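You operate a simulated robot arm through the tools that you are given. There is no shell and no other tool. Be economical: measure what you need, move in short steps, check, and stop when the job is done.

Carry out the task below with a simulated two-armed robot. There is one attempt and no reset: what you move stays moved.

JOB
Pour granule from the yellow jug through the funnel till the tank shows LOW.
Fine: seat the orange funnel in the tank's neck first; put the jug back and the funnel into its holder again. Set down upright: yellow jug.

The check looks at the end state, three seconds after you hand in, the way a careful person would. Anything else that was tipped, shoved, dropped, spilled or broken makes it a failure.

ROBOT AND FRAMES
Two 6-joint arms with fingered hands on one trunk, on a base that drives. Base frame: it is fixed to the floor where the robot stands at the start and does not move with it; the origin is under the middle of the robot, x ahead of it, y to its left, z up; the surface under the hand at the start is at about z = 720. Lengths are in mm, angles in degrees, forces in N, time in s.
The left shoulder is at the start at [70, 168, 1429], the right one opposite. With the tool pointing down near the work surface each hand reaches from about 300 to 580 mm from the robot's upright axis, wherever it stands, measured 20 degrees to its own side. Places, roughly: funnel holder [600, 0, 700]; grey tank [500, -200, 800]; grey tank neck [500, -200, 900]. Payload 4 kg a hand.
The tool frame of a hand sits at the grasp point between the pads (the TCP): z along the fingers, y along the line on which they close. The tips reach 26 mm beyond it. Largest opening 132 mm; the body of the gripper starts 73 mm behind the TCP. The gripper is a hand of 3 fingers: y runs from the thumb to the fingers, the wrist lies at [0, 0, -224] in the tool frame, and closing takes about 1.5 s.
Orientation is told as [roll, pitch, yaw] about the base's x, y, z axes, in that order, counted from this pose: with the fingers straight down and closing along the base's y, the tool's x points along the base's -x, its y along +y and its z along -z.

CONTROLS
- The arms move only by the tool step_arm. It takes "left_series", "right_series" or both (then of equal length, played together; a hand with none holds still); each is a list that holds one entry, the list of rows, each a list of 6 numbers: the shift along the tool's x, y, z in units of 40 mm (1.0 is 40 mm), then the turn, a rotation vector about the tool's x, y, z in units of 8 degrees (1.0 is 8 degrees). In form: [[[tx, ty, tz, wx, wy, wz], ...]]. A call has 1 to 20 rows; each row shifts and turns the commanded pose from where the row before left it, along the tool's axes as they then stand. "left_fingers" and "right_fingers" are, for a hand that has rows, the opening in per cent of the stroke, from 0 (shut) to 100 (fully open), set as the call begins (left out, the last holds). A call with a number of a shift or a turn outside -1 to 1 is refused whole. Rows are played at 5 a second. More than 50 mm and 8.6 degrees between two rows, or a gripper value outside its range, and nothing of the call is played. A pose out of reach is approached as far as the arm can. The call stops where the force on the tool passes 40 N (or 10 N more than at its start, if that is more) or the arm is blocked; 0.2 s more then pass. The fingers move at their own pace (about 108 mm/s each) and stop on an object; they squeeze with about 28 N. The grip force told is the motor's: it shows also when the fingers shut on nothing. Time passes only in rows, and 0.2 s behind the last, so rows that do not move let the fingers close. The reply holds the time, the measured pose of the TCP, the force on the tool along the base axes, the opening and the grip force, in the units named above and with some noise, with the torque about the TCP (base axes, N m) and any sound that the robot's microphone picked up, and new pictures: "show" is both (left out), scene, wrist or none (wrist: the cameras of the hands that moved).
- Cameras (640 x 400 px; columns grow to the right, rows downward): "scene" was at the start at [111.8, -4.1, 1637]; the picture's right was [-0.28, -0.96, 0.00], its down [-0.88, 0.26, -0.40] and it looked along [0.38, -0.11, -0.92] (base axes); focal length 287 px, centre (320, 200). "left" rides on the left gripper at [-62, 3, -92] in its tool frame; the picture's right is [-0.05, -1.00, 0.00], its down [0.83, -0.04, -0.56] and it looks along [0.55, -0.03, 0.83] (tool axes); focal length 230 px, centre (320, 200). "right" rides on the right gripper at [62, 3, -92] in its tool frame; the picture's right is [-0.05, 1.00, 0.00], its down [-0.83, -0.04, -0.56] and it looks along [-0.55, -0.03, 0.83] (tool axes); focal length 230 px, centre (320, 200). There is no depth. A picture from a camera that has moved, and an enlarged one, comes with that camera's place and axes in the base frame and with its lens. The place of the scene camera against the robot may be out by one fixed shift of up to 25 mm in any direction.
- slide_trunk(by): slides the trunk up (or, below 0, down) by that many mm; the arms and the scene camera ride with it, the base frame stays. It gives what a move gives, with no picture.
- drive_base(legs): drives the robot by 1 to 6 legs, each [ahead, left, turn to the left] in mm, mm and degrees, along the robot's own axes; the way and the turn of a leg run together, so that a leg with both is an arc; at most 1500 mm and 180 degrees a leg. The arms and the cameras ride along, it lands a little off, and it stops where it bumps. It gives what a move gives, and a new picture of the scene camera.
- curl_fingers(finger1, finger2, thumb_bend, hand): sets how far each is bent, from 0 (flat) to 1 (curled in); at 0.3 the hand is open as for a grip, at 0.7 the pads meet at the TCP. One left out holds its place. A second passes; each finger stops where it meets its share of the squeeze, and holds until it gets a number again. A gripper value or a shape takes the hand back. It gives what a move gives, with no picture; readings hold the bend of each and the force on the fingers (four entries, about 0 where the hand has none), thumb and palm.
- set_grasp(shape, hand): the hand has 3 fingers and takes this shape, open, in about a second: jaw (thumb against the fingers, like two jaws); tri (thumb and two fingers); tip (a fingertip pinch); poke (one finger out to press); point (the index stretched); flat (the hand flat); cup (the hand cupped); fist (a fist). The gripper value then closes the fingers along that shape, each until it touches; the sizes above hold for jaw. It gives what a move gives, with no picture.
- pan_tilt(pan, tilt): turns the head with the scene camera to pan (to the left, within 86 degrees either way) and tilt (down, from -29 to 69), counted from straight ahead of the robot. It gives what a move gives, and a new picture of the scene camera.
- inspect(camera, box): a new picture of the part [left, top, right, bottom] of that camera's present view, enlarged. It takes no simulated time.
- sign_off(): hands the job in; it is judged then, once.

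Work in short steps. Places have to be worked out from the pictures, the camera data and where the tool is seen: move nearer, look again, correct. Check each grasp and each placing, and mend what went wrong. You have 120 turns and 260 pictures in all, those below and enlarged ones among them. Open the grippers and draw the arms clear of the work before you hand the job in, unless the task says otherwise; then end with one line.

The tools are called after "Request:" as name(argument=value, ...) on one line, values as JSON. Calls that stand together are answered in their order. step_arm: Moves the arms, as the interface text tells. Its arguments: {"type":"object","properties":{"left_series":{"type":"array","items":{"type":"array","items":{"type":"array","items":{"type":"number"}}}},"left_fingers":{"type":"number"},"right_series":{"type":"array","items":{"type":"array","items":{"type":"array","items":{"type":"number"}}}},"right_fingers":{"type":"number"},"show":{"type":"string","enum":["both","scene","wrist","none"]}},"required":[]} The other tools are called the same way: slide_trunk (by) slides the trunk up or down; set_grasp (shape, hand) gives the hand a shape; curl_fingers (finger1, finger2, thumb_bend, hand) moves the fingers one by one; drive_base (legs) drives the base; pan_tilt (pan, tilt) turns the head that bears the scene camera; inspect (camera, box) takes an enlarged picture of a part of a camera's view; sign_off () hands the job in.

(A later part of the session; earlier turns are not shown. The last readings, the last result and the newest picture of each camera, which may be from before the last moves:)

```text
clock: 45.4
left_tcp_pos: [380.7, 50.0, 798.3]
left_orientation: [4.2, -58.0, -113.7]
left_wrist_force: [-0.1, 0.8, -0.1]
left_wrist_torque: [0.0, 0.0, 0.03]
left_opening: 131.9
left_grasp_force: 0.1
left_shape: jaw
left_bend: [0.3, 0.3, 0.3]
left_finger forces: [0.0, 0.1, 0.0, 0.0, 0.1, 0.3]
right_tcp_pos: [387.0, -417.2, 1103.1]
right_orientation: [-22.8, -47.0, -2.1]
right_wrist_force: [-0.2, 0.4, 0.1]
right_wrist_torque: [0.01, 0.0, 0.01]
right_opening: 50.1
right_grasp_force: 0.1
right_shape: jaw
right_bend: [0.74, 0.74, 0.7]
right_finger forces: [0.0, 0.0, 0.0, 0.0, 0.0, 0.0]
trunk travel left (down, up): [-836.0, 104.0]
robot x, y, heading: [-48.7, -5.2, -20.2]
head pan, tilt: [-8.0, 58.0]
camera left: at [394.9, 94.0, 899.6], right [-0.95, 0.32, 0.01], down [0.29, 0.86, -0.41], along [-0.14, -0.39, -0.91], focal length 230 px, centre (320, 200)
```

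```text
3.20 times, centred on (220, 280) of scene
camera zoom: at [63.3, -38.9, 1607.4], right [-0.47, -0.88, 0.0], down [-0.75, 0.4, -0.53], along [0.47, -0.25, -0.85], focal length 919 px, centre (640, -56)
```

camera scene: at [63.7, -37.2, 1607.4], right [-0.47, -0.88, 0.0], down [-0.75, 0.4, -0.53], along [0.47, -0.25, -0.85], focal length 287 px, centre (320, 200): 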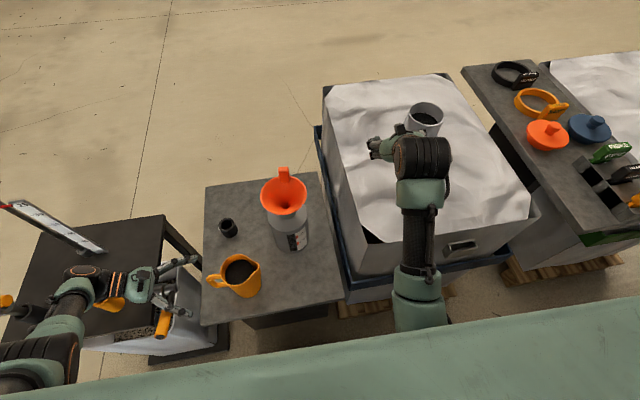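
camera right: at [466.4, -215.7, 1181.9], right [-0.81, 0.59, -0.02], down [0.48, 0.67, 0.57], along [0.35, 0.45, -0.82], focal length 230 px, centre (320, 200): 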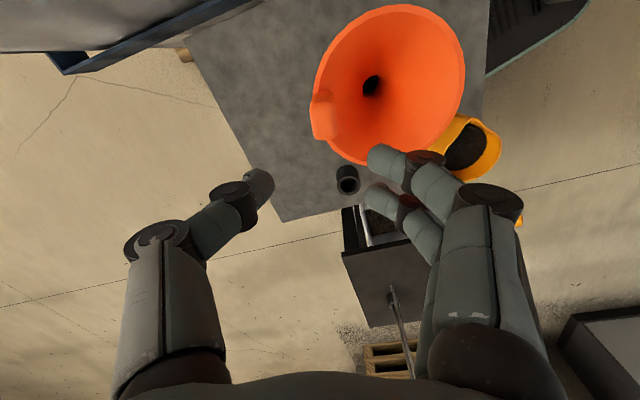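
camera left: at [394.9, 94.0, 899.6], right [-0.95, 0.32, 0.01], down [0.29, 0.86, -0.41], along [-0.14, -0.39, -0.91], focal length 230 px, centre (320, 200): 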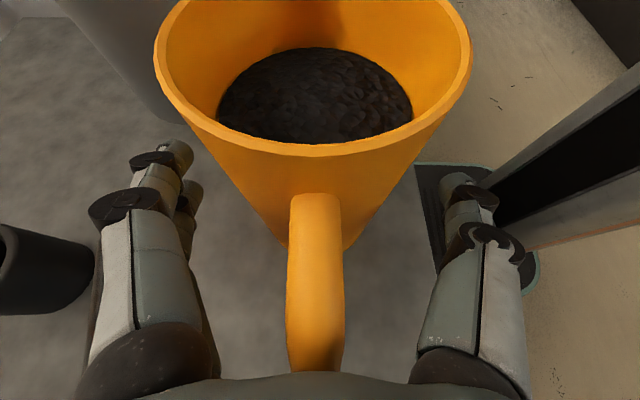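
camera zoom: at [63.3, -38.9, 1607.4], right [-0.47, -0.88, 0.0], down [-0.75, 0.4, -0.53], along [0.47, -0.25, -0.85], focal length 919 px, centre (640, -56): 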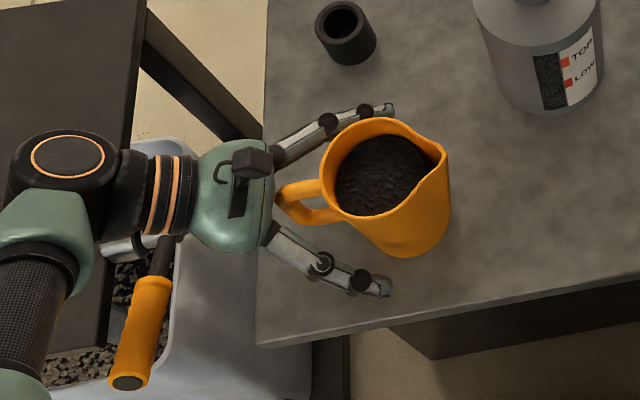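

Palm is just at the handle; close the fingers on the jug body.

Request:
step_arm(left_series=[[[0, 0, 0, 0, 0, 0], [0, 0, 0, 0, 0, 0], [0, 0, 0, 0, 0, 0], [0, 0, 0, 0, 0, 0], [0, 0, 0, 0, 0, 0], [0, 0, 0, 0, 0, 0], [0, 0, 0, 0, 0, 0], [0, 0, 0, 0, 0, 0]]], left_fingers=0, show="wrist")

Request:
inspect(camera="scene", box=[120, 220, 320, 340])

```text
clock: 47.2
left_tcp_pos: [380.8, 50.5, 798.0]
left_orientation: [4.2, -58.2, -113.7]
left_wrist_force: [-0.2, -0.6, 0.3]
left_wrist_torque: [0.05, 0.03, 0.0]
left_opening: 72.7
left_grasp_force: 28.1
left_shape: jaw
left_bend: [0.71, 0.72, 0.7]
left_finger forces: [12.3, 11.3, 0.1, 0.0, 25.1, 0.1]
right_tcp_pos: [386.8, -417.5, 1103.0]
right_orientation: [-23.1, -46.7, -2.0]
right_wrist_force: [-0.1, 0.9, 0.0]
right_wrist_torque: [-0.02, 0.0, 0.06]
right_opening: 50.4
right_grasp_force: 0.0
right_shape: jaw
right_bend: [0.74, 0.74, 0.7]
right_finger forces: [0.1, 0.1, 0.0, 0.0, 0.1, 0.1]
trunk travel left (down, up): [-836.0, 104.0]
robot x, y, heading: [-45.4, -0.6, -20.2]
head pan, tilt: [-8.0, 58.0]
camera left: at [395.5, 95.0, 899.1], right [-0.95, 0.32, 0.01], down [0.29, 0.86, -0.41], along [-0.14, -0.39, -0.91], focal length 230 px, centre (320, 200)
```

left: 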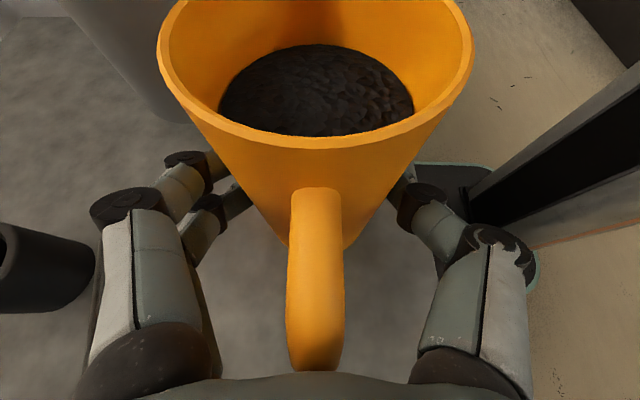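

```text
3.20 times, centred on (220, 280) of scene
camera zoom: at [64.3, -37.6, 1607.4], right [-0.47, -0.88, 0.0], down [-0.75, 0.4, -0.53], along [0.47, -0.25, -0.85], focal length 919 px, centre (640, -56)
```

zoom: 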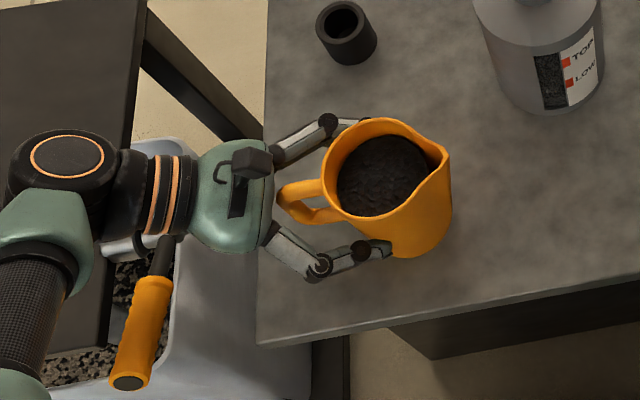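

Firm grip (73 mm, 28 N). Lift with the trunk, first a little.

Request:
slide_trunk(by=40)

Request:
inspect(camera="left", box=[0, 0, 640, 400])

Request:
inspect(camera="scene", box=[120, 200, 340, 340])

```text
clock: 48.0
left_tcp_pos: [381.4, 50.3, 835.9]
left_orientation: [4.3, -58.1, -113.5]
left_wrist_force: [-0.1, -0.6, -3.7]
left_wrist_torque: [0.07, -0.03, 0.0]
left_opening: 72.7
left_grasp_force: 27.8
left_shape: jaw
left_bend: [0.71, 0.72, 0.7]
left_finger forces: [12.3, 11.4, 0.0, 0.0, 25.2, 0.0]
right_tcp_pos: [387.4, -417.0, 1143.8]
right_orientation: [-23.0, -46.8, -1.9]
right_wrist_force: [0.0, -0.1, 0.2]
right_wrist_torque: [0.02, 0.02, 0.02]
right_opening: 50.1
right_grasp_force: 0.1
right_shape: jaw
right_bend: [0.74, 0.74, 0.7]
right_finger forces: [0.1, 0.0, 0.0, 0.1, 0.0, 0.1]
trunk travel left (down, up): [-876.0, 64.0]
robot x, y, heading: [-48.9, -4.3, -20.3]
head pan, tilt: [-8.0, 58.0]
```

```text
1.00 times, centred on (320, 200) of left (not enlarged: the box is as wide or as high as the picture)
camera zoom: at [395.8, 94.9, 938.9], right [-0.95, 0.32, 0.01], down [0.29, 0.86, -0.41], along [-0.14, -0.39, -0.91], focal length 230 px, centre (320, 200)
```

zoom: 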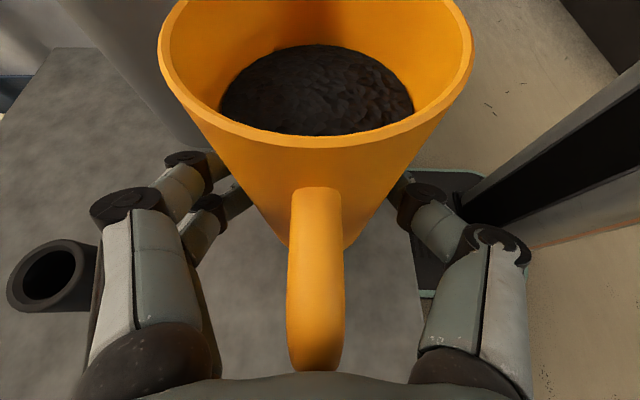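

```text
2.86 times, centred on (230, 270) of scene
camera zoom: at [65.0, -37.6, 1647.3], right [-0.47, -0.88, 0.0], down [-0.75, 0.4, -0.53], along [0.47, -0.25, -0.85], focal length 820 px, centre (577, 0)
```

zoom: 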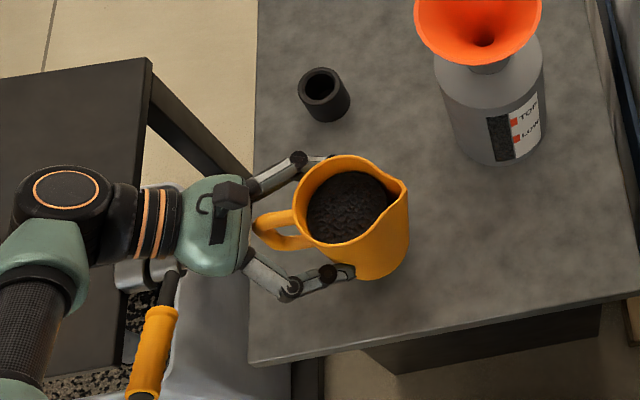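

Jug lifted cleanly. Raise the trunk the rest of the way and move the jug up to a staging point behind the funnel.

Request:
slide_trunk(by=62)

Request:
step_arm(left_series=[[[-0.2, 0.2, -0.13, 0, 0, 0], [-0.42, 0.41, -0.26, 0, 0, 0], [-0.45, 0.44, -0.28, 0, 0, 0], [-0.45, 0.44, -0.28, 0, 0, 0], [-0.45, 0.44, -0.28, 0, 0, 0], [-0.45, 0.44, -0.28, 0, 0, 0], [-0.45, 0.44, -0.28, 0, 0, 0], [-0.4, 0.4, -0.25, 0, 0, 0], [-0.15, 0.15, -0.1, 0, 0, 0]]], show="both")

```text
clock: 49.0
left_tcp_pos: [380.4, 50.7, 899.8]
left_orientation: [4.1, -58.1, -113.6]
left_wrist_force: [0.1, 0.2, -3.7]
left_wrist_torque: [0.03, -0.03, 0.0]
left_opening: 72.3
left_grasp_force: 27.6
left_shape: jaw
left_bend: [0.71, 0.72, 0.7]
left_finger forces: [12.2, 11.4, 0.0, 0.1, 25.1, 0.0]
right_tcp_pos: [387.9, -418.8, 1204.1]
right_orientation: [-23.0, -46.8, -2.0]
right_wrist_force: [0.1, 0.0, 1.1]
right_wrist_torque: [0.02, -0.01, 0.0]
right_opening: 50.1
right_grasp_force: 0.1
right_shape: jaw
right_bend: [0.74, 0.74, 0.7]
right_finger forces: [0.0, 0.1, 0.0, 0.0, 0.0, 0.0]
trunk travel left (down, up): [-938.0, 2.0]
robot x, y, heading: [-49.4, -2.0, -20.4]
head pan, tilt: [-8.0, 58.0]
```

```text
clock: 51.0
left_tcp_pos: [501.4, 6.9, 1067.7]
left_orientation: [4.1, -58.1, -113.7]
left_wrist_force: [-0.5, 0.7, -3.2]
left_wrist_torque: [0.07, -0.03, 0.0]
left_opening: 72.3
left_grasp_force: 27.8
left_shape: jaw
left_bend: [0.71, 0.72, 0.7]
left_finger forces: [12.2, 11.4, 0.0, 0.0, 25.1, 0.0]
right_tcp_pos: [387.4, -418.3, 1204.1]
right_orientation: [-23.1, -46.8, -2.0]
right_wrist_force: [0.4, -0.6, -0.3]
right_wrist_torque: [-0.01, 0.01, 0.01]
right_opening: 50.1
right_grasp_force: 0.0
right_shape: jaw
right_bend: [0.74, 0.74, 0.7]
right_finger forces: [0.0, 0.1, 0.1, 0.1, 0.0, 0.0]
trunk travel left (down, up): [-938.0, 2.0]
robot x, y, heading: [-49.3, 1.5, -20.2]
head pan, tilt: [-8.0, 58.0]
camera scene: at [64.9, -37.7, 1709.3], right [-0.47, -0.88, 0.0], down [-0.75, 0.4, -0.53], along [0.47, -0.25, -0.85], focal length 287 px, centre (320, 200)
camera left: at [516.6, 51.5, 1168.0], right [-0.95, 0.32, 0.01], down [0.29, 0.86, -0.41], along [-0.14, -0.39, -0.91], focal length 230 px, centre (320, 200)
```

scene: 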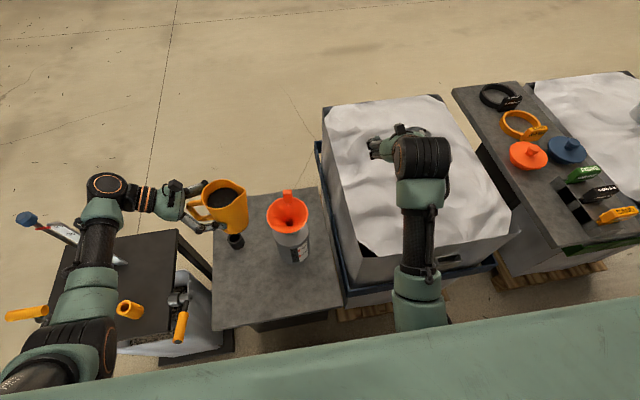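
left: 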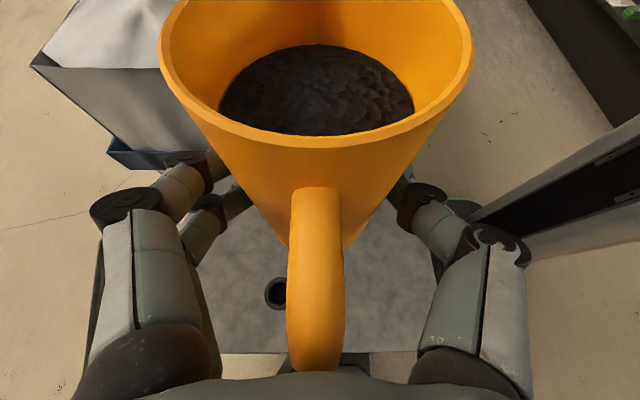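

Now tilt the jug forward about 25° here (fill is well below the lip).

Request:
step_arm(left_series=[[[0, 0, 0, 0, 0.4, 0], [0, 0, 0, 0, 0.4, 0], [0, 0, 0, 0, 0.4, 0], [0, 0, 0, 0, 0.4, 0], [0, 0, 0, 0, 0.4, 0], [0, 0, 0, 0, 0.4, 0], [0, 0, 0, 0, 0.4, 0], [0, 0, 0, 0, 0.3, 0]]], show="both")

Request:
inspect(camera="scene", box=[160, 150, 340, 280])

```text
clock: 52.8
left_tcp_pos: [501.8, 6.7, 1064.6]
left_orientation: [2.6, -33.3, -111.5]
left_wrist_force: [0.2, -0.7, -3.1]
left_wrist_torque: [0.09, -0.02, 0.01]
left_opening: 72.6
left_grasp_force: 27.6
left_shape: jaw
left_bend: [0.71, 0.72, 0.7]
left_finger forces: [12.1, 11.2, 0.0, 0.0, 25.1, 0.0]
right_tcp_pos: [387.6, -418.3, 1203.5]
right_orientation: [-22.9, -46.8, -2.0]
right_wrist_force: [0.3, -0.3, -0.5]
right_wrist_torque: [0.0, 0.04, -0.02]
right_opening: 50.1
right_grasp_force: 0.2
right_shape: jaw
right_bend: [0.74, 0.74, 0.7]
right_finger forces: [0.1, 0.0, 0.1, 0.1, 0.0, 0.1]
trunk travel left (down, up): [-938.0, 2.0]
robot x, y, heading: [-46.0, 3.0, -20.1]
head pan, tilt: [-8.0, 58.0]
camera scene: at [64.7, -38.0, 1709.3], right [-0.47, -0.88, 0.0], down [-0.75, 0.4, -0.53], along [0.47, -0.25, -0.85], focal length 287 px, centre (320, 200)
camera left: at [500.0, 7.8, 1177.4], right [-0.95, 0.3, -0.01], down [0.3, 0.95, 0.01], along [0.01, 0.0, -1.0], focal length 230 px, centre (320, 200)
```

scene: 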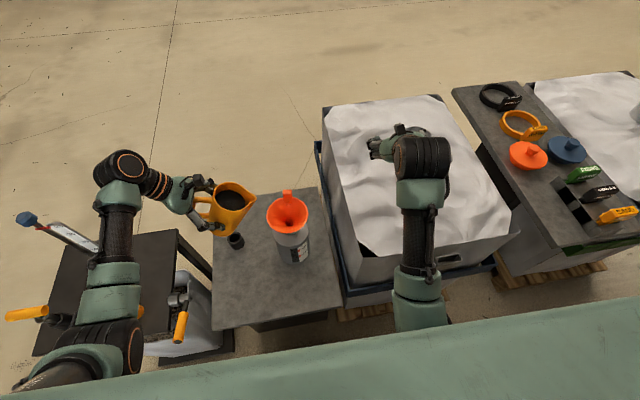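
left: 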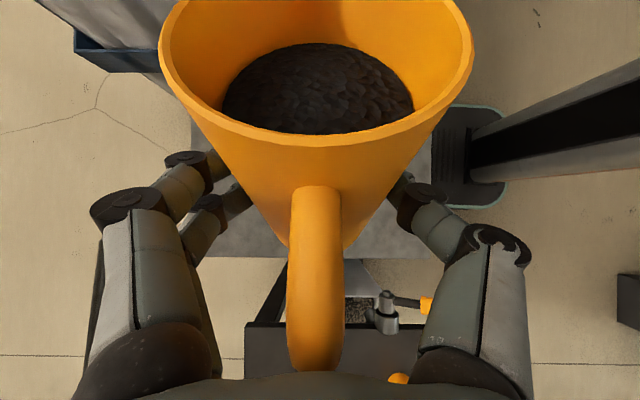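

```text
3.08 times, centred on (250, 215) of scene
camera zoom: at [64.7, -38.0, 1709.3], right [-0.47, -0.88, 0.0], down [-0.75, 0.4, -0.53], along [0.47, -0.25, -0.85], focal length 883 px, centre (535, 154)
```

zoom: 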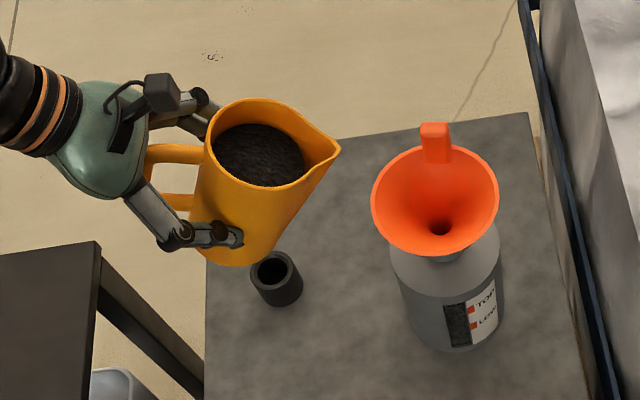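

Move the jug forward so that the lip comes over the funnel.

Request:
step_arm(left_series=[[[-0.35, -0.06, 0.31, 0, 0, 0], [-0.35, -0.06, 0.31, 0, 0, 0], [-0.35, -0.06, 0.31, 0, 0, 0], [0, 0, 0, 0, 0, 0]]], show="scene")

Request:
inspect(camera="scene", box=[200, 150, 340, 280])

Request:
inspect(camera="right", box=[0, 0, 640, 400])

```text
clock: 53.8
left_tcp_pos: [476.5, -43.6, 1056.4]
left_orientation: [2.6, -33.4, -111.4]
left_wrist_force: [0.0, -0.6, -2.7]
left_wrist_torque: [0.01, -0.02, -0.02]
left_opening: 72.3
left_grasp_force: 27.8
left_shape: jaw
left_bend: [0.71, 0.72, 0.7]
left_finger forces: [12.2, 11.2, 0.0, 0.1, 25.0, 0.0]
right_tcp_pos: [387.2, -417.1, 1205.7]
right_orientation: [-23.0, -46.8, -2.0]
right_wrist_force: [-0.1, -0.5, -0.6]
right_wrist_torque: [-0.02, 0.02, -0.02]
right_opening: 49.8
right_grasp_force: 0.1
right_shape: jaw
right_bend: [0.74, 0.74, 0.7]
right_finger forces: [0.0, 0.0, 0.0, 0.0, 0.0, 0.0]
trunk travel left (down, up): [-938.0, 2.0]
robot x, y, heading: [-50.2, 0.5, -20.0]
head pan, tilt: [-8.0, 58.0]
camera scene: at [64.9, -37.4, 1709.3], right [-0.47, -0.88, 0.0], down [-0.75, 0.4, -0.53], along [0.47, -0.25, -0.85], focal length 287 px, centre (320, 200)
```

scene: 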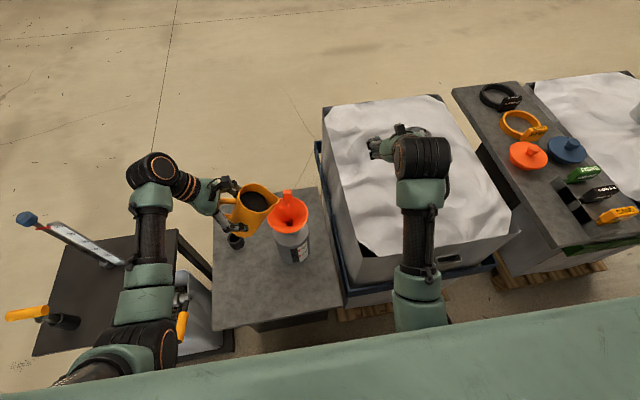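

```text
3.08 times, centred on (270, 215) of scene
camera zoom: at [64.9, -37.4, 1709.3], right [-0.47, -0.88, 0.0], down [-0.75, 0.4, -0.53], along [0.47, -0.25, -0.85], focal length 883 px, centre (474, 154)
```

zoom: 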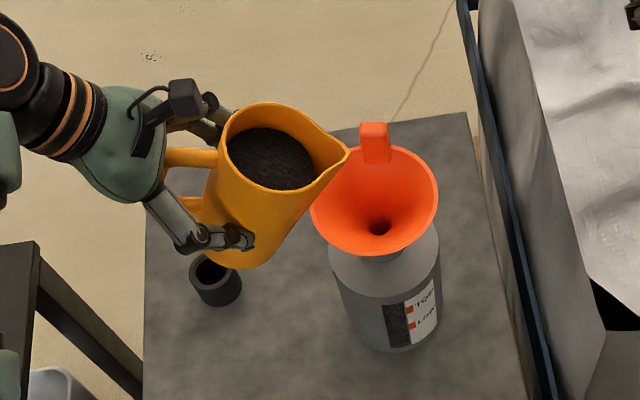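

```text
1.00 times, centred on (320, 200) of right (not enlarged: the box is as wide or as high as the picture)
camera zoom: at [286.6, -375.1, 1215.8], right [0.35, 0.91, -0.23], down [0.19, 0.17, 0.97], along [0.92, -0.38, -0.11], focal length 230 px, centre (320, 200)
```

zoom: 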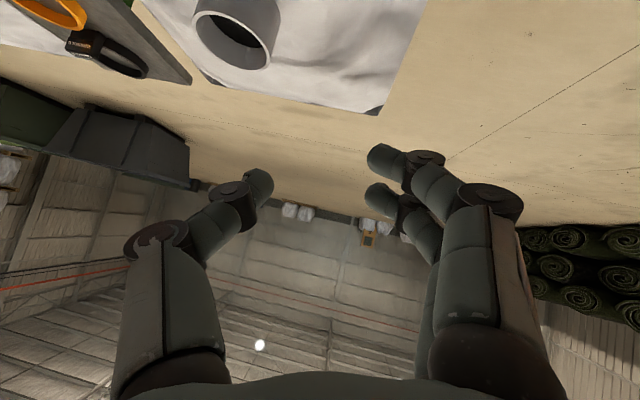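

Lip is ~16 mm behind the funnel's centre and above it—good. Tilt on to about 45° about the lip, lowering it slightly.

Request:
step_arm(left_series=[[[-0.02, -0.04, -0.04, 0, 0.5, 0], [-0.02, -0.04, -0.04, 0, 0.5, 0], [-0.02, 0, -0.04, 0, 0.5, 0], [-0.02, 0, -0.04, 0, 0.5, 0], [-0.02, 0, -0.04, 0, 0.5, 0], [0, 0, 0, 0, 0, 0]]], show="none")

Request:
inspect(camera="scene", box=[200, 150, 340, 280])

Request:
inspect(camera="left", box=[0, 0, 640, 400])

```text
clock: 55.2
left_tcp_pos: [472.6, -41.2, 1066.7]
left_orientation: [2.3, -13.4, -110.6]
left_wrist_force: [-0.9, -0.7, -2.7]
left_wrist_torque: [0.07, 0.0, 0.02]
left_opening: 72.4
left_grasp_force: 27.9
left_shape: jaw
left_bend: [0.71, 0.72, 0.7]
left_finger forces: [12.1, 11.1, 0.1, 0.0, 24.9, 0.0]
right_tcp_pos: [388.5, -416.9, 1204.8]
right_orientation: [-23.0, -46.7, -2.0]
right_wrist_force: [1.1, 0.1, 0.1]
right_wrist_torque: [-0.03, 0.02, 0.02]
right_opening: 50.1
right_grasp_force: 0.1
right_shape: jaw
right_bend: [0.74, 0.74, 0.7]
right_finger forces: [0.1, 0.1, 0.1, 0.1, 0.1, 0.1]
trunk travel left (down, up): [-938.0, 2.0]
robot x, y, heading: [-51.1, -0.4, -20.1]
head pan, tilt: [-8.0, 58.0]
```

```text
3.08 times, centred on (270, 215) of scene
camera zoom: at [64.9, -37.3, 1709.3], right [-0.47, -0.88, 0.0], down [-0.75, 0.4, -0.53], along [0.47, -0.25, -0.85], focal length 883 px, centre (474, 154)
```

zoom: 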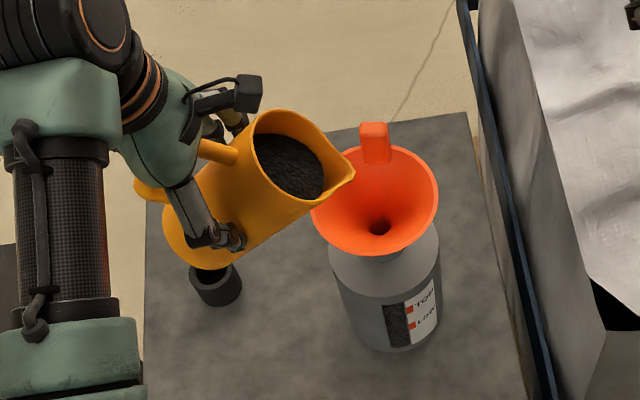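

```text
1.00 times, centred on (320, 200) of left (not enlarged: the box is as wide or as high as the picture)
camera zoom: at [458.6, -76.7, 1171.2], right [-0.96, 0.29, -0.03], down [0.27, 0.9, 0.35], along [0.13, 0.32, -0.94], focal length 230 px, centre (320, 200)
```

zoom: 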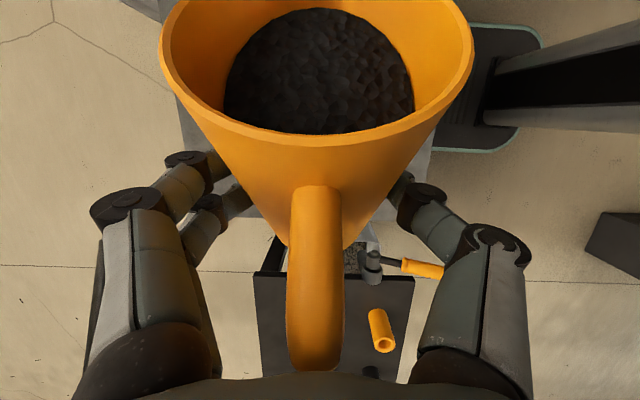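

At 45° nothing flows yet. Continue in small increments about the lip.

Request:
step_arm(left_series=[[[-0.09, 0, -0.13, 0, 0.5, 0], [-0.09, 0, -0.13, 0, 0.5, 0], [0, 0, 0, 0, 0, 0], [0, 0, 0, 0, 0, 0]]], show="none")

Request:
inspect(camera="scene", box=[220, 160, 330, 270])

```text
clock: 56.4
left_tcp_pos: [482.3, -16.3, 1070.4]
left_orientation: [2.1, -2.0, -109.2]
left_wrist_force: [-0.2, 0.2, -4.0]
left_wrist_torque: [0.05, 0.02, 0.0]
left_opening: 72.5
left_grasp_force: 27.8
left_shape: jaw
left_bend: [0.71, 0.72, 0.7]
left_finger forces: [12.1, 11.1, 0.0, 0.1, 24.9, 0.1]
right_tcp_pos: [388.1, -418.2, 1203.7]
right_orientation: [-23.0, -46.9, -2.0]
right_wrist_force: [0.4, 0.4, 0.1]
right_wrist_torque: [0.0, 0.0, -0.02]
right_opening: 50.0
right_grasp_force: 0.0
right_shape: jaw
right_bend: [0.74, 0.74, 0.7]
right_finger forces: [0.0, 0.0, 0.0, 0.0, 0.1, 0.0]
trunk travel left (down, up): [-938.0, 2.0]
robot x, y, heading: [-46.8, -1.0, -20.4]
head pan, tilt: [-8.0, 58.0]
stopped in row 4 (left hand): the arm was blocked; the commanded pose is now the measured one
```

```text
3.64 times, centred on (275, 215) of scene
camera zoom: at [64.8, -37.7, 1709.3], right [-0.47, -0.88, 0.0], down [-0.75, 0.4, -0.53], along [0.47, -0.25, -0.85], focal length 1044 px, centre (484, 146)
```

zoom: 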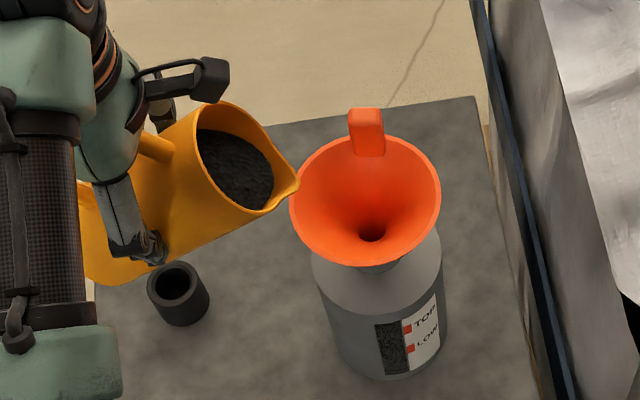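

The arm hit its limit near vertical. I tilt back, withdraw, and reposition the base (turn further right, back off and left) to gain tilt range.

Request:
step_arm(left_series=[[[0, 0, 0, 0, -0.5, 0], [0, 0, 0, 0, -0.5, 0], [0, 0, 0, 0, -0.5, 0], [0, 0, 0, 0, -0.5, 0], [0, 0, 0, 0, -0.5, 0], [0, 0, 0, 0, -0.5, 0], [0, 0, 0, 0, -0.5, 0], [0.5, -0.07, -0.25, 0, 0, 0], [0.5, -0.07, -0.25, 0, 0, 0], [0.5, -0.07, -0.25, 0, 0, 0], [0.5, -0.07, -0.25, 0, 0, 0], [0.4, -0.07, -0.2, 0, 0, 0]]], show="scene")

```text
clock: 59.0
left_tcp_pos: [504.8, 89.2, 1064.5]
left_orientation: [2.4, -30.3, -110.2]
left_wrist_force: [0.5, -0.3, -2.9]
left_wrist_torque: [0.07, -0.04, 0.02]
left_opening: 72.2
left_grasp_force: 27.8
left_shape: jaw
left_bend: [0.71, 0.72, 0.7]
left_finger forces: [12.0, 11.3, 0.0, 0.0, 24.9, 0.1]
right_tcp_pos: [387.6, -417.4, 1205.3]
right_orientation: [-23.1, -46.9, -1.9]
right_wrist_force: [0.2, 0.4, 0.2]
right_wrist_torque: [0.0, 0.01, -0.04]
right_opening: 50.0
right_grasp_force: 0.0
right_shape: jaw
right_bend: [0.74, 0.74, 0.7]
right_finger forces: [0.1, 0.0, 0.0, 0.1, 0.1, 0.0]
trunk travel left (down, up): [-938.0, 2.0]
robot x, y, heading: [-44.3, -0.9, -20.2]
head pan, tilt: [-8.0, 58.0]
camera scene: at [64.9, -36.3, 1709.4], right [-0.47, -0.88, 0.0], down [-0.75, 0.4, -0.53], along [0.47, -0.25, -0.85], focal length 287 px, centre (320, 200)
```

scene: 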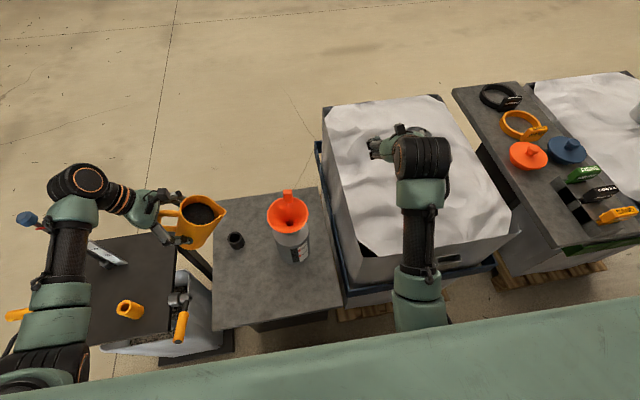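

Request:
drive_base(legs=[[-76, 74, 0], [0, 0, -20]])

Request:
inspect(camera="left", box=[0, 0, 640, 400])

```text
clock: 61.3
left_tcp_pos: [455.8, -9.2, 1062.7]
left_orientation: [2.2, -30.3, -130.2]
left_wrist_force: [0.3, 0.3, -3.5]
left_wrist_torque: [0.05, -0.07, 0.03]
left_opening: 72.1
left_grasp_force: 28.0
left_shape: jaw
left_bend: [0.71, 0.72, 0.7]
left_finger forces: [12.1, 11.4, 0.0, 0.0, 24.8, 0.0]
right_tcp_pos: [175.0, -445.2, 1204.6]
right_orientation: [-23.0, -46.7, -21.9]
right_wrist_force: [0.2, 0.3, -0.2]
right_wrist_torque: [0.01, 0.0, 0.03]
right_opening: 50.1
right_grasp_force: 0.0
right_shape: jaw
right_bend: [0.74, 0.74, 0.7]
right_finger forces: [0.0, 0.0, 0.1, 0.0, 0.1, 0.0]
trunk travel left (down, up): [-938.0, 2.0]
robot x, y, heading: [-96.3, 97.3, -40.4]
head pan, tilt: [-8.0, 58.0]
camera scene: at [-3.6, 24.7, 1709.3], right [-0.75, -0.67, 0.0], down [-0.57, 0.63, -0.53], along [0.35, -0.4, -0.85], focal length 287 px, centre (320, 200)
```

scene: 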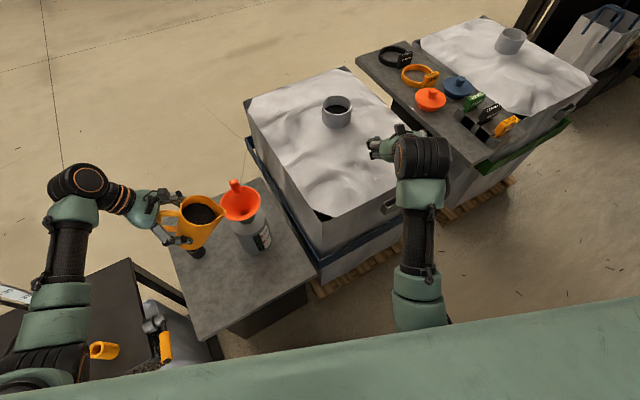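

```text
1.00 times, centred on (320, 200) of left (not enlarged: the box is as wide or as high as the picture)
camera zoom: at [450.8, -12.9, 1175.3], right [-0.8, 0.6, -0.01], down [0.59, 0.8, 0.06], along [0.04, 0.04, -1.0], focal length 230 px, centre (320, 200)
```

zoom: 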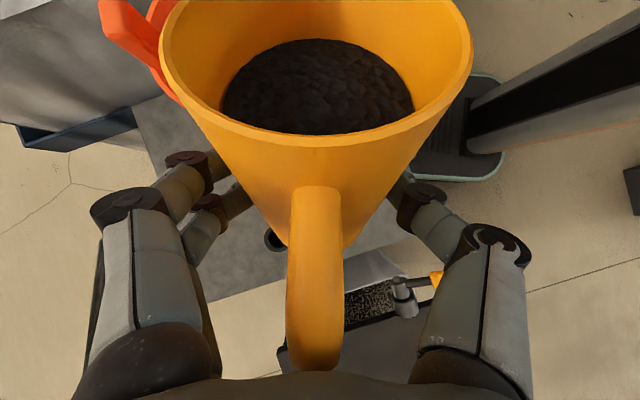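

Reposition: slide the jug sideways so that its lip lines up over the funnel again.

Request:
step_arm(left_series=[[[-0.03, 0.36, 0.05, 0, 0, 0], [-0.03, 0.36, 0.05, 0, 0, 0], [-0.03, 0.36, 0.05, 0, 0, 0], [-0.03, 0.36, 0.05, 0, 0, 0], [-0.03, 0.36, 0.05, 0, 0, 0], [-0.03, 0.36, 0.05, 0, 0, 0], [0, 0, 0, 0, 0, 0]]], show="none")

Request:
inspect(camera="scene", box=[150, 150, 290, 280])

```text
clock: 62.9
left_tcp_pos: [515.4, -74.1, 1062.0]
left_orientation: [2.3, -30.2, -130.2]
left_wrist_force: [0.0, 0.2, -3.5]
left_wrist_torque: [0.06, -0.02, 0.01]
left_opening: 72.1
left_grasp_force: 28.0
left_shape: jaw
left_bend: [0.71, 0.72, 0.7]
left_finger forces: [12.1, 11.4, 0.0, 0.0, 24.9, 0.0]
right_tcp_pos: [173.5, -445.1, 1203.5]
right_orientation: [-23.1, -46.9, -21.9]
right_wrist_force: [0.5, -0.9, 0.9]
right_wrist_torque: [-0.01, -0.01, -0.03]
right_opening: 50.0
right_grasp_force: 0.0
right_shape: jaw
right_bend: [0.74, 0.74, 0.7]
right_finger forces: [0.0, 0.1, 0.0, 0.1, 0.0, 0.0]
trunk travel left (down, up): [-938.0, 2.0]
robot x, y, heading: [-93.5, 94.9, -40.2]
head pan, tilt: [-8.0, 58.0]
```

```text
3.08 times, centred on (220, 215) of scene
camera zoom: at [-4.6, 24.7, 1709.4], right [-0.75, -0.67, 0.0], down [-0.57, 0.63, -0.53], along [0.35, -0.4, -0.85], focal length 883 px, centre (628, 154)
```

zoom: 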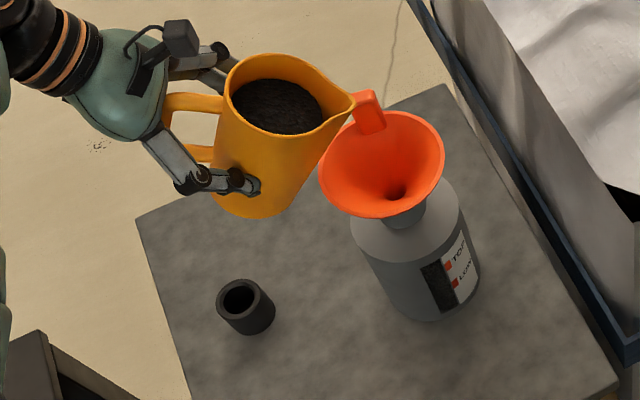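

The spout sits ~15 mm to the side of the hand axis; shift accordingly, then tilt toward 45° about the lip.

Request:
step_arm(left_series=[[[0.17, -0.43, -0.1, 0, 0, 0], [-0.03, 0, -0.02, 0, 0.5, 0], [-0.03, 0, -0.02, 0, 0.5, 0], [-0.03, 0, -0.02, 0, 0.5, 0], [-0.03, 0, -0.02, 0, 0.5, 0], [0, 0, 0, 0, 0, 0]]], show="none")

Request:
inspect(camera="scene", box=[150, 150, 290, 280])

```text
clock: 64.3
left_tcp_pos: [504.0, -58.2, 1064.3]
left_orientation: [2.0, -14.3, -129.6]
left_wrist_force: [-0.2, 0.5, -3.7]
left_wrist_torque: [0.01, -0.03, -0.04]
left_opening: 71.9
left_grasp_force: 28.4
left_shape: jaw
left_bend: [0.71, 0.72, 0.7]
left_finger forces: [12.1, 11.3, 0.0, 0.0, 24.8, 0.0]
right_tcp_pos: [174.1, -446.2, 1203.2]
right_orientation: [-23.0, -46.8, -21.9]
right_wrist_force: [0.3, 0.1, -0.3]
right_wrist_torque: [-0.02, 0.03, 0.0]
right_opening: 50.2
right_grasp_force: 0.1
right_shape: jaw
right_bend: [0.74, 0.74, 0.7]
right_finger forces: [0.0, 0.1, 0.1, 0.0, 0.0, 0.0]
trunk travel left (down, up): [-938.0, 2.0]
robot x, y, heading: [-94.8, 98.2, -40.0]
head pan, tilt: [-8.0, 58.0]
```

```text
3.08 times, centred on (220, 215) of scene
camera zoom: at [-4.2, 24.0, 1709.3], right [-0.75, -0.67, 0.0], down [-0.57, 0.63, -0.53], along [0.35, -0.39, -0.85], focal length 883 px, centre (628, 154)
```

zoom: 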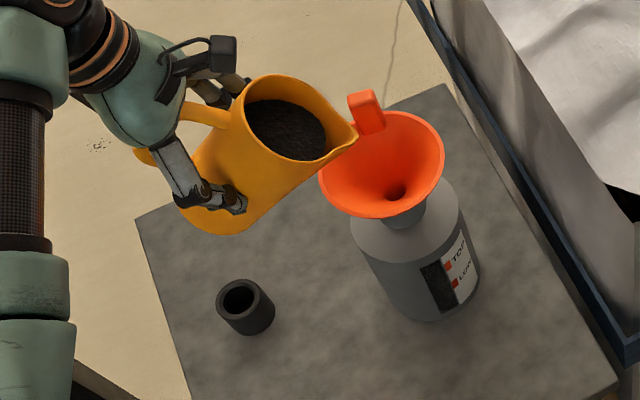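

Lip is now right behind centre. Tilt another 12° about the lip.

Request:
step_arm(left_series=[[[-0.09, 0, -0.13, 0, 0.5, 0], [-0.09, 0, -0.13, 0, 0.5, 0], [-0.09, 0, -0.13, 0, 0.5, 0], [0, 0, 0, 0, 0, 0]]], show="none")

Request:
inspect(camera="scene", box=[150, 150, 290, 280])

```text
clock: 65.3
left_tcp_pos: [498.8, -63.3, 1082.6]
left_orientation: [2.0, -2.2, -129.2]
left_wrist_force: [-0.6, -0.5, -2.8]
left_wrist_torque: [0.04, -0.03, 0.03]
left_opening: 72.1
left_grasp_force: 28.1
left_shape: jaw
left_bend: [0.71, 0.72, 0.7]
left_finger forces: [11.9, 11.0, 0.0, 0.0, 24.7, 0.1]
right_tcp_pos: [174.4, -445.3, 1205.0]
right_orientation: [-23.0, -46.9, -21.9]
right_wrist_force: [0.4, -0.2, -0.2]
right_wrist_torque: [0.0, 0.02, 0.0]
right_opening: 50.0
right_grasp_force: 0.1
right_shape: jaw
right_bend: [0.74, 0.74, 0.7]
right_finger forces: [0.1, 0.0, 0.1, 0.0, 0.1, 0.1]
trunk travel left (down, up): [-938.0, 2.0]
robot x, y, heading: [-97.5, 98.9, -40.1]
head pan, tilt: [-8.0, 58.0]
```

```text
3.08 times, centred on (220, 215) of scene
camera zoom: at [-4.3, 24.5, 1709.3], right [-0.75, -0.67, 0.0], down [-0.57, 0.63, -0.53], along [0.35, -0.4, -0.85], focal length 883 px, centre (628, 154)
```

zoom: 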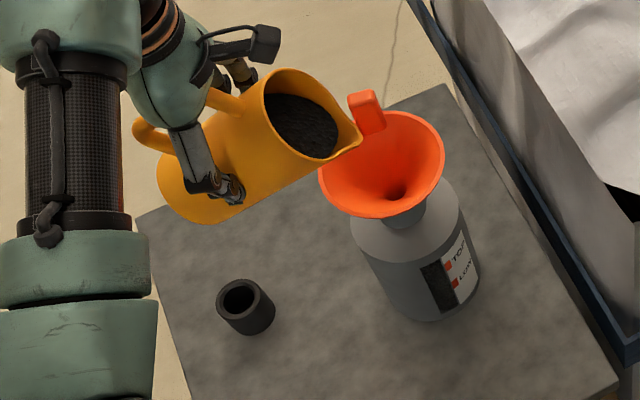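

Granule nears the lip. Tilt 4° more and wait.

Request:
step_arm(left_series=[[[-0.09, 0, -0.13, 0, 0.5, 0], [0, 0, 0, 0, 0, 0], [0, 0, 0, 0, 0, 0], [0, 0, 0, 0, 0, 0]]], show="none")

Request:
inspect(camera="scene", box=[180, 160, 270, 260])

```text
clock: 66.3
left_tcp_pos: [496.1, -67.7, 1086.8]
left_orientation: [2.0, 1.9, -129.2]
left_wrist_force: [0.1, -0.7, -3.5]
left_wrist_torque: [0.02, -0.01, 0.0]
left_opening: 72.2
left_grasp_force: 28.0
left_shape: jaw
left_bend: [0.71, 0.72, 0.7]
left_finger forces: [12.0, 11.0, 0.0, 0.0, 24.8, 0.1]
right_tcp_pos: [173.7, -445.8, 1204.5]
right_orientation: [-23.0, -46.8, -22.0]
right_wrist_force: [-0.2, 0.1, 0.0]
right_wrist_torque: [-0.01, -0.02, 0.02]
right_opening: 50.1
right_grasp_force: 0.0
right_shape: jaw
right_bend: [0.74, 0.74, 0.7]
right_finger forces: [0.0, 0.0, 0.0, 0.0, 0.0, 0.0]
trunk travel left (down, up): [-938.0, 2.0]
robot x, y, heading: [-96.3, 96.3, -40.1]
head pan, tilt: [-8.0, 58.0]
```

```text
4.00 times, centred on (225, 210) of scene
camera zoom: at [-4.8, 23.8, 1709.3], right [-0.75, -0.67, 0.0], down [-0.57, 0.63, -0.53], along [0.35, -0.39, -0.85], focal length 1148 px, centre (700, 160)
```

zoom: 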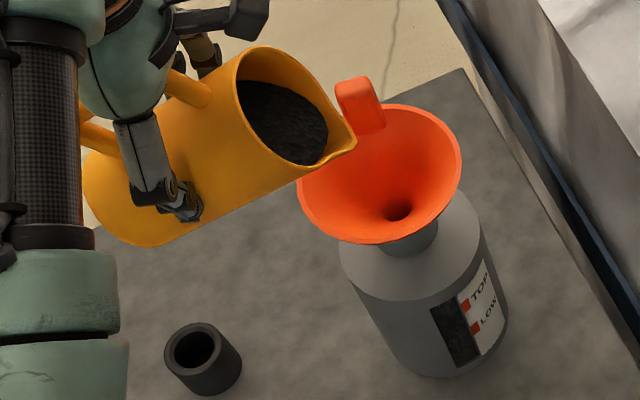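

Request:
step_arm(left_series=[[[-0.09, 0, -0.13, 0, 0.5, 0], [0, 0, 0, 0, 0, 0], [0, 0, 0, 0, 0, 0], [0, 0, 0, 0, 0, 0]]], show="none")

Request:
inspect(camera="scene", box=[180, 160, 270, 260])

```text
clock: 67.3
left_tcp_pos: [493.9, -70.3, 1092.7]
left_orientation: [2.1, 5.9, -128.9]
left_wrist_force: [-0.5, 0.9, -3.4]
left_wrist_torque: [0.01, 0.0, 0.03]
left_opening: 72.1
left_grasp_force: 28.4
left_shape: jaw
left_bend: [0.71, 0.72, 0.7]
left_finger forces: [12.0, 10.8, 0.0, 0.0, 24.6, 0.0]
right_tcp_pos: [173.8, -445.4, 1203.9]
right_orientation: [-23.0, -46.8, -21.9]
right_wrist_force: [-0.4, -0.2, 0.6]
right_wrist_torque: [0.0, 0.0, 0.01]
right_opening: 50.0
right_grasp_force: 0.1
right_shape: jaw
right_bend: [0.74, 0.74, 0.7]
right_finger forces: [0.1, 0.1, 0.1, 0.0, 0.0, 0.0]
trunk travel left (down, up): [-938.0, 2.0]
robot x, y, heading: [-92.8, 93.4, -40.2]
head pan, tilt: [-8.0, 58.0]
```

```text
4.00 times, centred on (225, 210) of scene
camera zoom: at [-4.6, 24.0, 1709.3], right [-0.75, -0.67, 0.0], down [-0.57, 0.63, -0.53], along [0.35, -0.39, -0.85], focal length 1148 px, centre (700, 160)
```

zoom: 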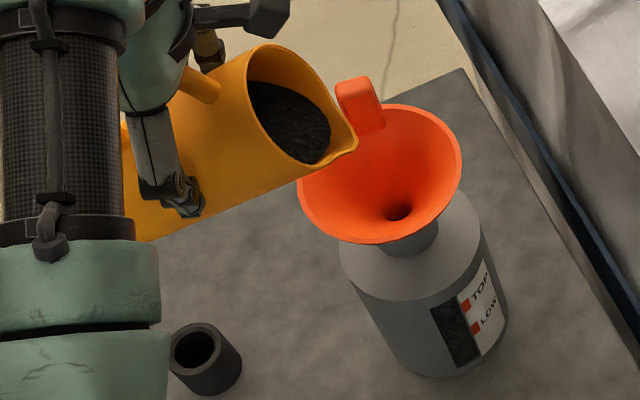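

Request:
step_arm(left_series=[[[-0.09, 0, -0.13, 0, 0.5, 0], [0, 0, 0, 0, 0, 0], [0, 0, 0, 0, 0, 0], [0, 0, 0, 0, 0, 0]]], show="none")

Request:
inspect(camera="scene", box=[180, 160, 270, 260])

```text
clock: 68.3
left_tcp_pos: [491.0, -73.8, 1096.0]
left_orientation: [2.0, 9.8, -128.7]
left_wrist_force: [-0.6, -0.1, -2.8]
left_wrist_torque: [0.04, 0.02, -0.01]
left_opening: 72.0
left_grasp_force: 27.9
left_shape: jaw
left_bend: [0.71, 0.72, 0.7]
left_finger forces: [12.0, 11.0, 0.0, 0.0, 24.6, 0.0]
right_tcp_pos: [174.1, -446.5, 1205.0]
right_orientation: [-23.0, -46.8, -21.9]
right_wrist_force: [0.5, 0.6, -0.1]
right_wrist_torque: [-0.01, 0.02, -0.01]
right_opening: 50.2
right_grasp_force: 0.1
right_shape: jaw
right_bend: [0.74, 0.74, 0.7]
right_finger forces: [0.0, 0.0, 0.0, 0.0, 0.0, 0.0]
trunk travel left (down, up): [-938.0, 2.0]
robot x, y, heading: [-94.1, 96.4, -40.1]
head pan, tilt: [-8.0, 58.0]
```

```text
4.00 times, centred on (225, 210) of scene
camera zoom: at [-4.7, 24.0, 1709.3], right [-0.75, -0.67, 0.0], down [-0.57, 0.63, -0.53], along [0.35, -0.39, -0.85], focal length 1148 px, centre (700, 160)
```

zoom: 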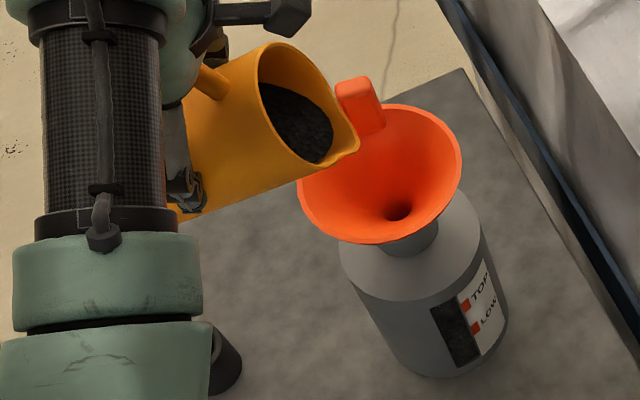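

Request:
step_arm(left_series=[[[-0.09, 0, -0.13, 0, 0.5, 0], [0, 0, 0, 0, 0, 0], [0, 0, 0, 0, 0, 0], [0, 0, 0, 0, 0, 0]]], show="none")

Request:
inspect(camera="scene", box=[180, 160, 270, 260])

```text
clock: 69.3
left_tcp_pos: [487.9, -76.2, 1101.0]
left_orientation: [2.0, 13.9, -128.6]
left_wrist_force: [-0.6, 0.8, -3.3]
left_wrist_torque: [0.01, 0.03, -0.02]
left_opening: 72.0
left_grasp_force: 28.1
left_shape: jaw
left_bend: [0.71, 0.72, 0.7]
left_finger forces: [11.9, 10.9, 0.0, 0.0, 24.6, 0.0]
right_tcp_pos: [173.2, -446.4, 1202.3]
right_orientation: [-23.0, -46.9, -21.9]
right_wrist_force: [0.3, -0.2, -0.4]
right_wrist_torque: [-0.03, -0.02, 0.03]
right_opening: 50.1
right_grasp_force: 0.0
right_shape: jaw
right_bend: [0.74, 0.74, 0.7]
right_finger forces: [0.0, 0.0, 0.0, 0.0, 0.0, 0.0]
trunk travel left (down, up): [-938.0, 2.0]
robot x, y, heading: [-95.2, 95.7, -40.0]
head pan, tilt: [-8.0, 58.0]
```

```text
4.00 times, centred on (225, 210) of scene
camera zoom: at [-4.7, 24.0, 1709.3], right [-0.75, -0.67, 0.0], down [-0.57, 0.63, -0.53], along [0.35, -0.39, -0.85], focal length 1148 px, centre (700, 160)
```

zoom: 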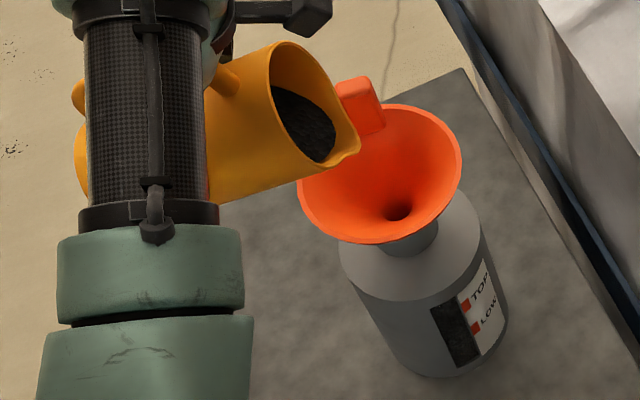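

Request:
step_arm(left_series=[[[-0.09, 0, -0.13, 0, 0.5, 0], [0, 0, 0, 0, 0, 0], [0, 0, 0, 0, 0, 0], [0, 0, 0, 0, 0, 0]]], show="none")

Request:
inspect(camera="scene", box=[180, 160, 270, 260])

```text
clock: 70.3
left_tcp_pos: [484.7, -79.0, 1105.0]
left_orientation: [2.2, 17.8, -128.4]
left_wrist_force: [0.5, -0.3, -4.1]
left_wrist_torque: [0.0, 0.0, 0.02]
left_opening: 71.9
left_grasp_force: 27.9
left_shape: jaw
left_bend: [0.71, 0.72, 0.7]
left_finger forces: [12.0, 11.0, 0.1, 0.1, 24.6, 0.0]
right_tcp_pos: [174.1, -446.0, 1204.6]
right_orientation: [-23.0, -46.7, -21.9]
right_wrist_force: [-0.4, -1.0, -0.3]
right_wrist_torque: [-0.01, 0.02, 0.04]
right_opening: 50.1
right_grasp_force: 0.1
right_shape: jaw
right_bend: [0.74, 0.74, 0.7]
right_finger forces: [0.1, 0.0, 0.0, 0.0, 0.1, 0.0]
trunk travel left (down, up): [-938.0, 2.0]
robot x, y, heading: [-95.3, 95.0, -40.0]
head pan, tilt: [-8.0, 58.0]
```

```text
4.00 times, centred on (225, 210) of scene
camera zoom: at [-4.8, 24.0, 1709.3], right [-0.75, -0.67, 0.0], down [-0.57, 0.63, -0.53], along [0.35, -0.39, -0.85], focal length 1148 px, centre (700, 160)
```

zoom: 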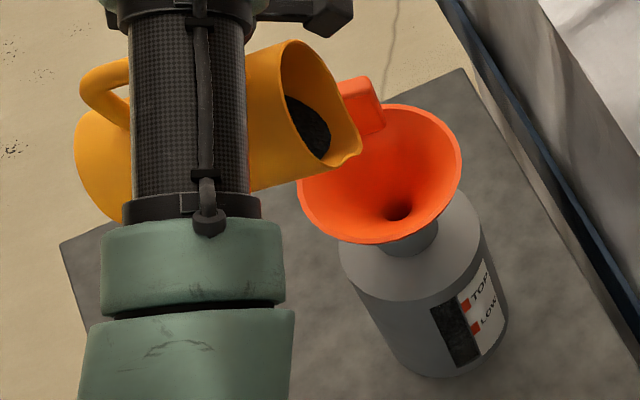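

Request:
step_arm(left_series=[[[-0.08, 0, -0.11, 0, 0.4, 0], [0, 0, 0, 0, 0, 0], [0, 0, 0, 0, 0, 0], [0, 0, 0, 0, 0, 0]]], show="none")

Request:
inspect(camera="scene", box=[180, 160, 270, 260])

```text
clock: 71.3
left_tcp_pos: [481.9, -83.7, 1108.5]
left_orientation: [2.0, 21.0, -128.4]
left_wrist_force: [0.1, 0.2, -2.9]
left_wrist_torque: [0.02, -0.04, 0.02]
left_opening: 72.0
left_grasp_force: 27.8
left_shape: jaw
left_bend: [0.71, 0.72, 0.7]
left_finger forces: [12.0, 11.0, 0.0, 0.0, 24.6, 0.0]
right_tcp_pos: [173.1, -446.0, 1205.5]
right_orientation: [-23.1, -46.7, -21.9]
right_wrist_force: [-0.1, 0.9, 0.8]
right_wrist_torque: [-0.02, 0.0, -0.03]
right_opening: 50.0
right_grasp_force: 0.1
right_shape: jaw
right_bend: [0.74, 0.74, 0.7]
right_finger forces: [0.0, 0.0, 0.0, 0.0, 0.0, 0.1]
trunk travel left (down, up): [-938.0, 2.0]
robot x, y, heading: [-93.4, 94.6, -40.1]
head pan, tilt: [-8.0, 58.0]
```

```text
4.00 times, centred on (225, 210) of scene
camera zoom: at [-4.7, 24.1, 1709.3], right [-0.75, -0.67, 0.0], down [-0.57, 0.63, -0.53], along [0.35, -0.39, -0.85], focal length 1148 px, centre (700, 160)
```

zoom: 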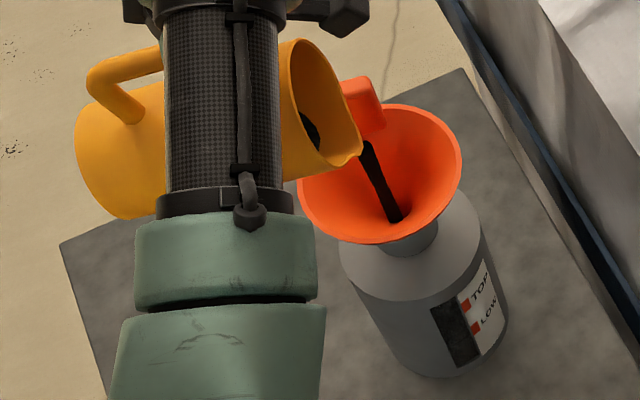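

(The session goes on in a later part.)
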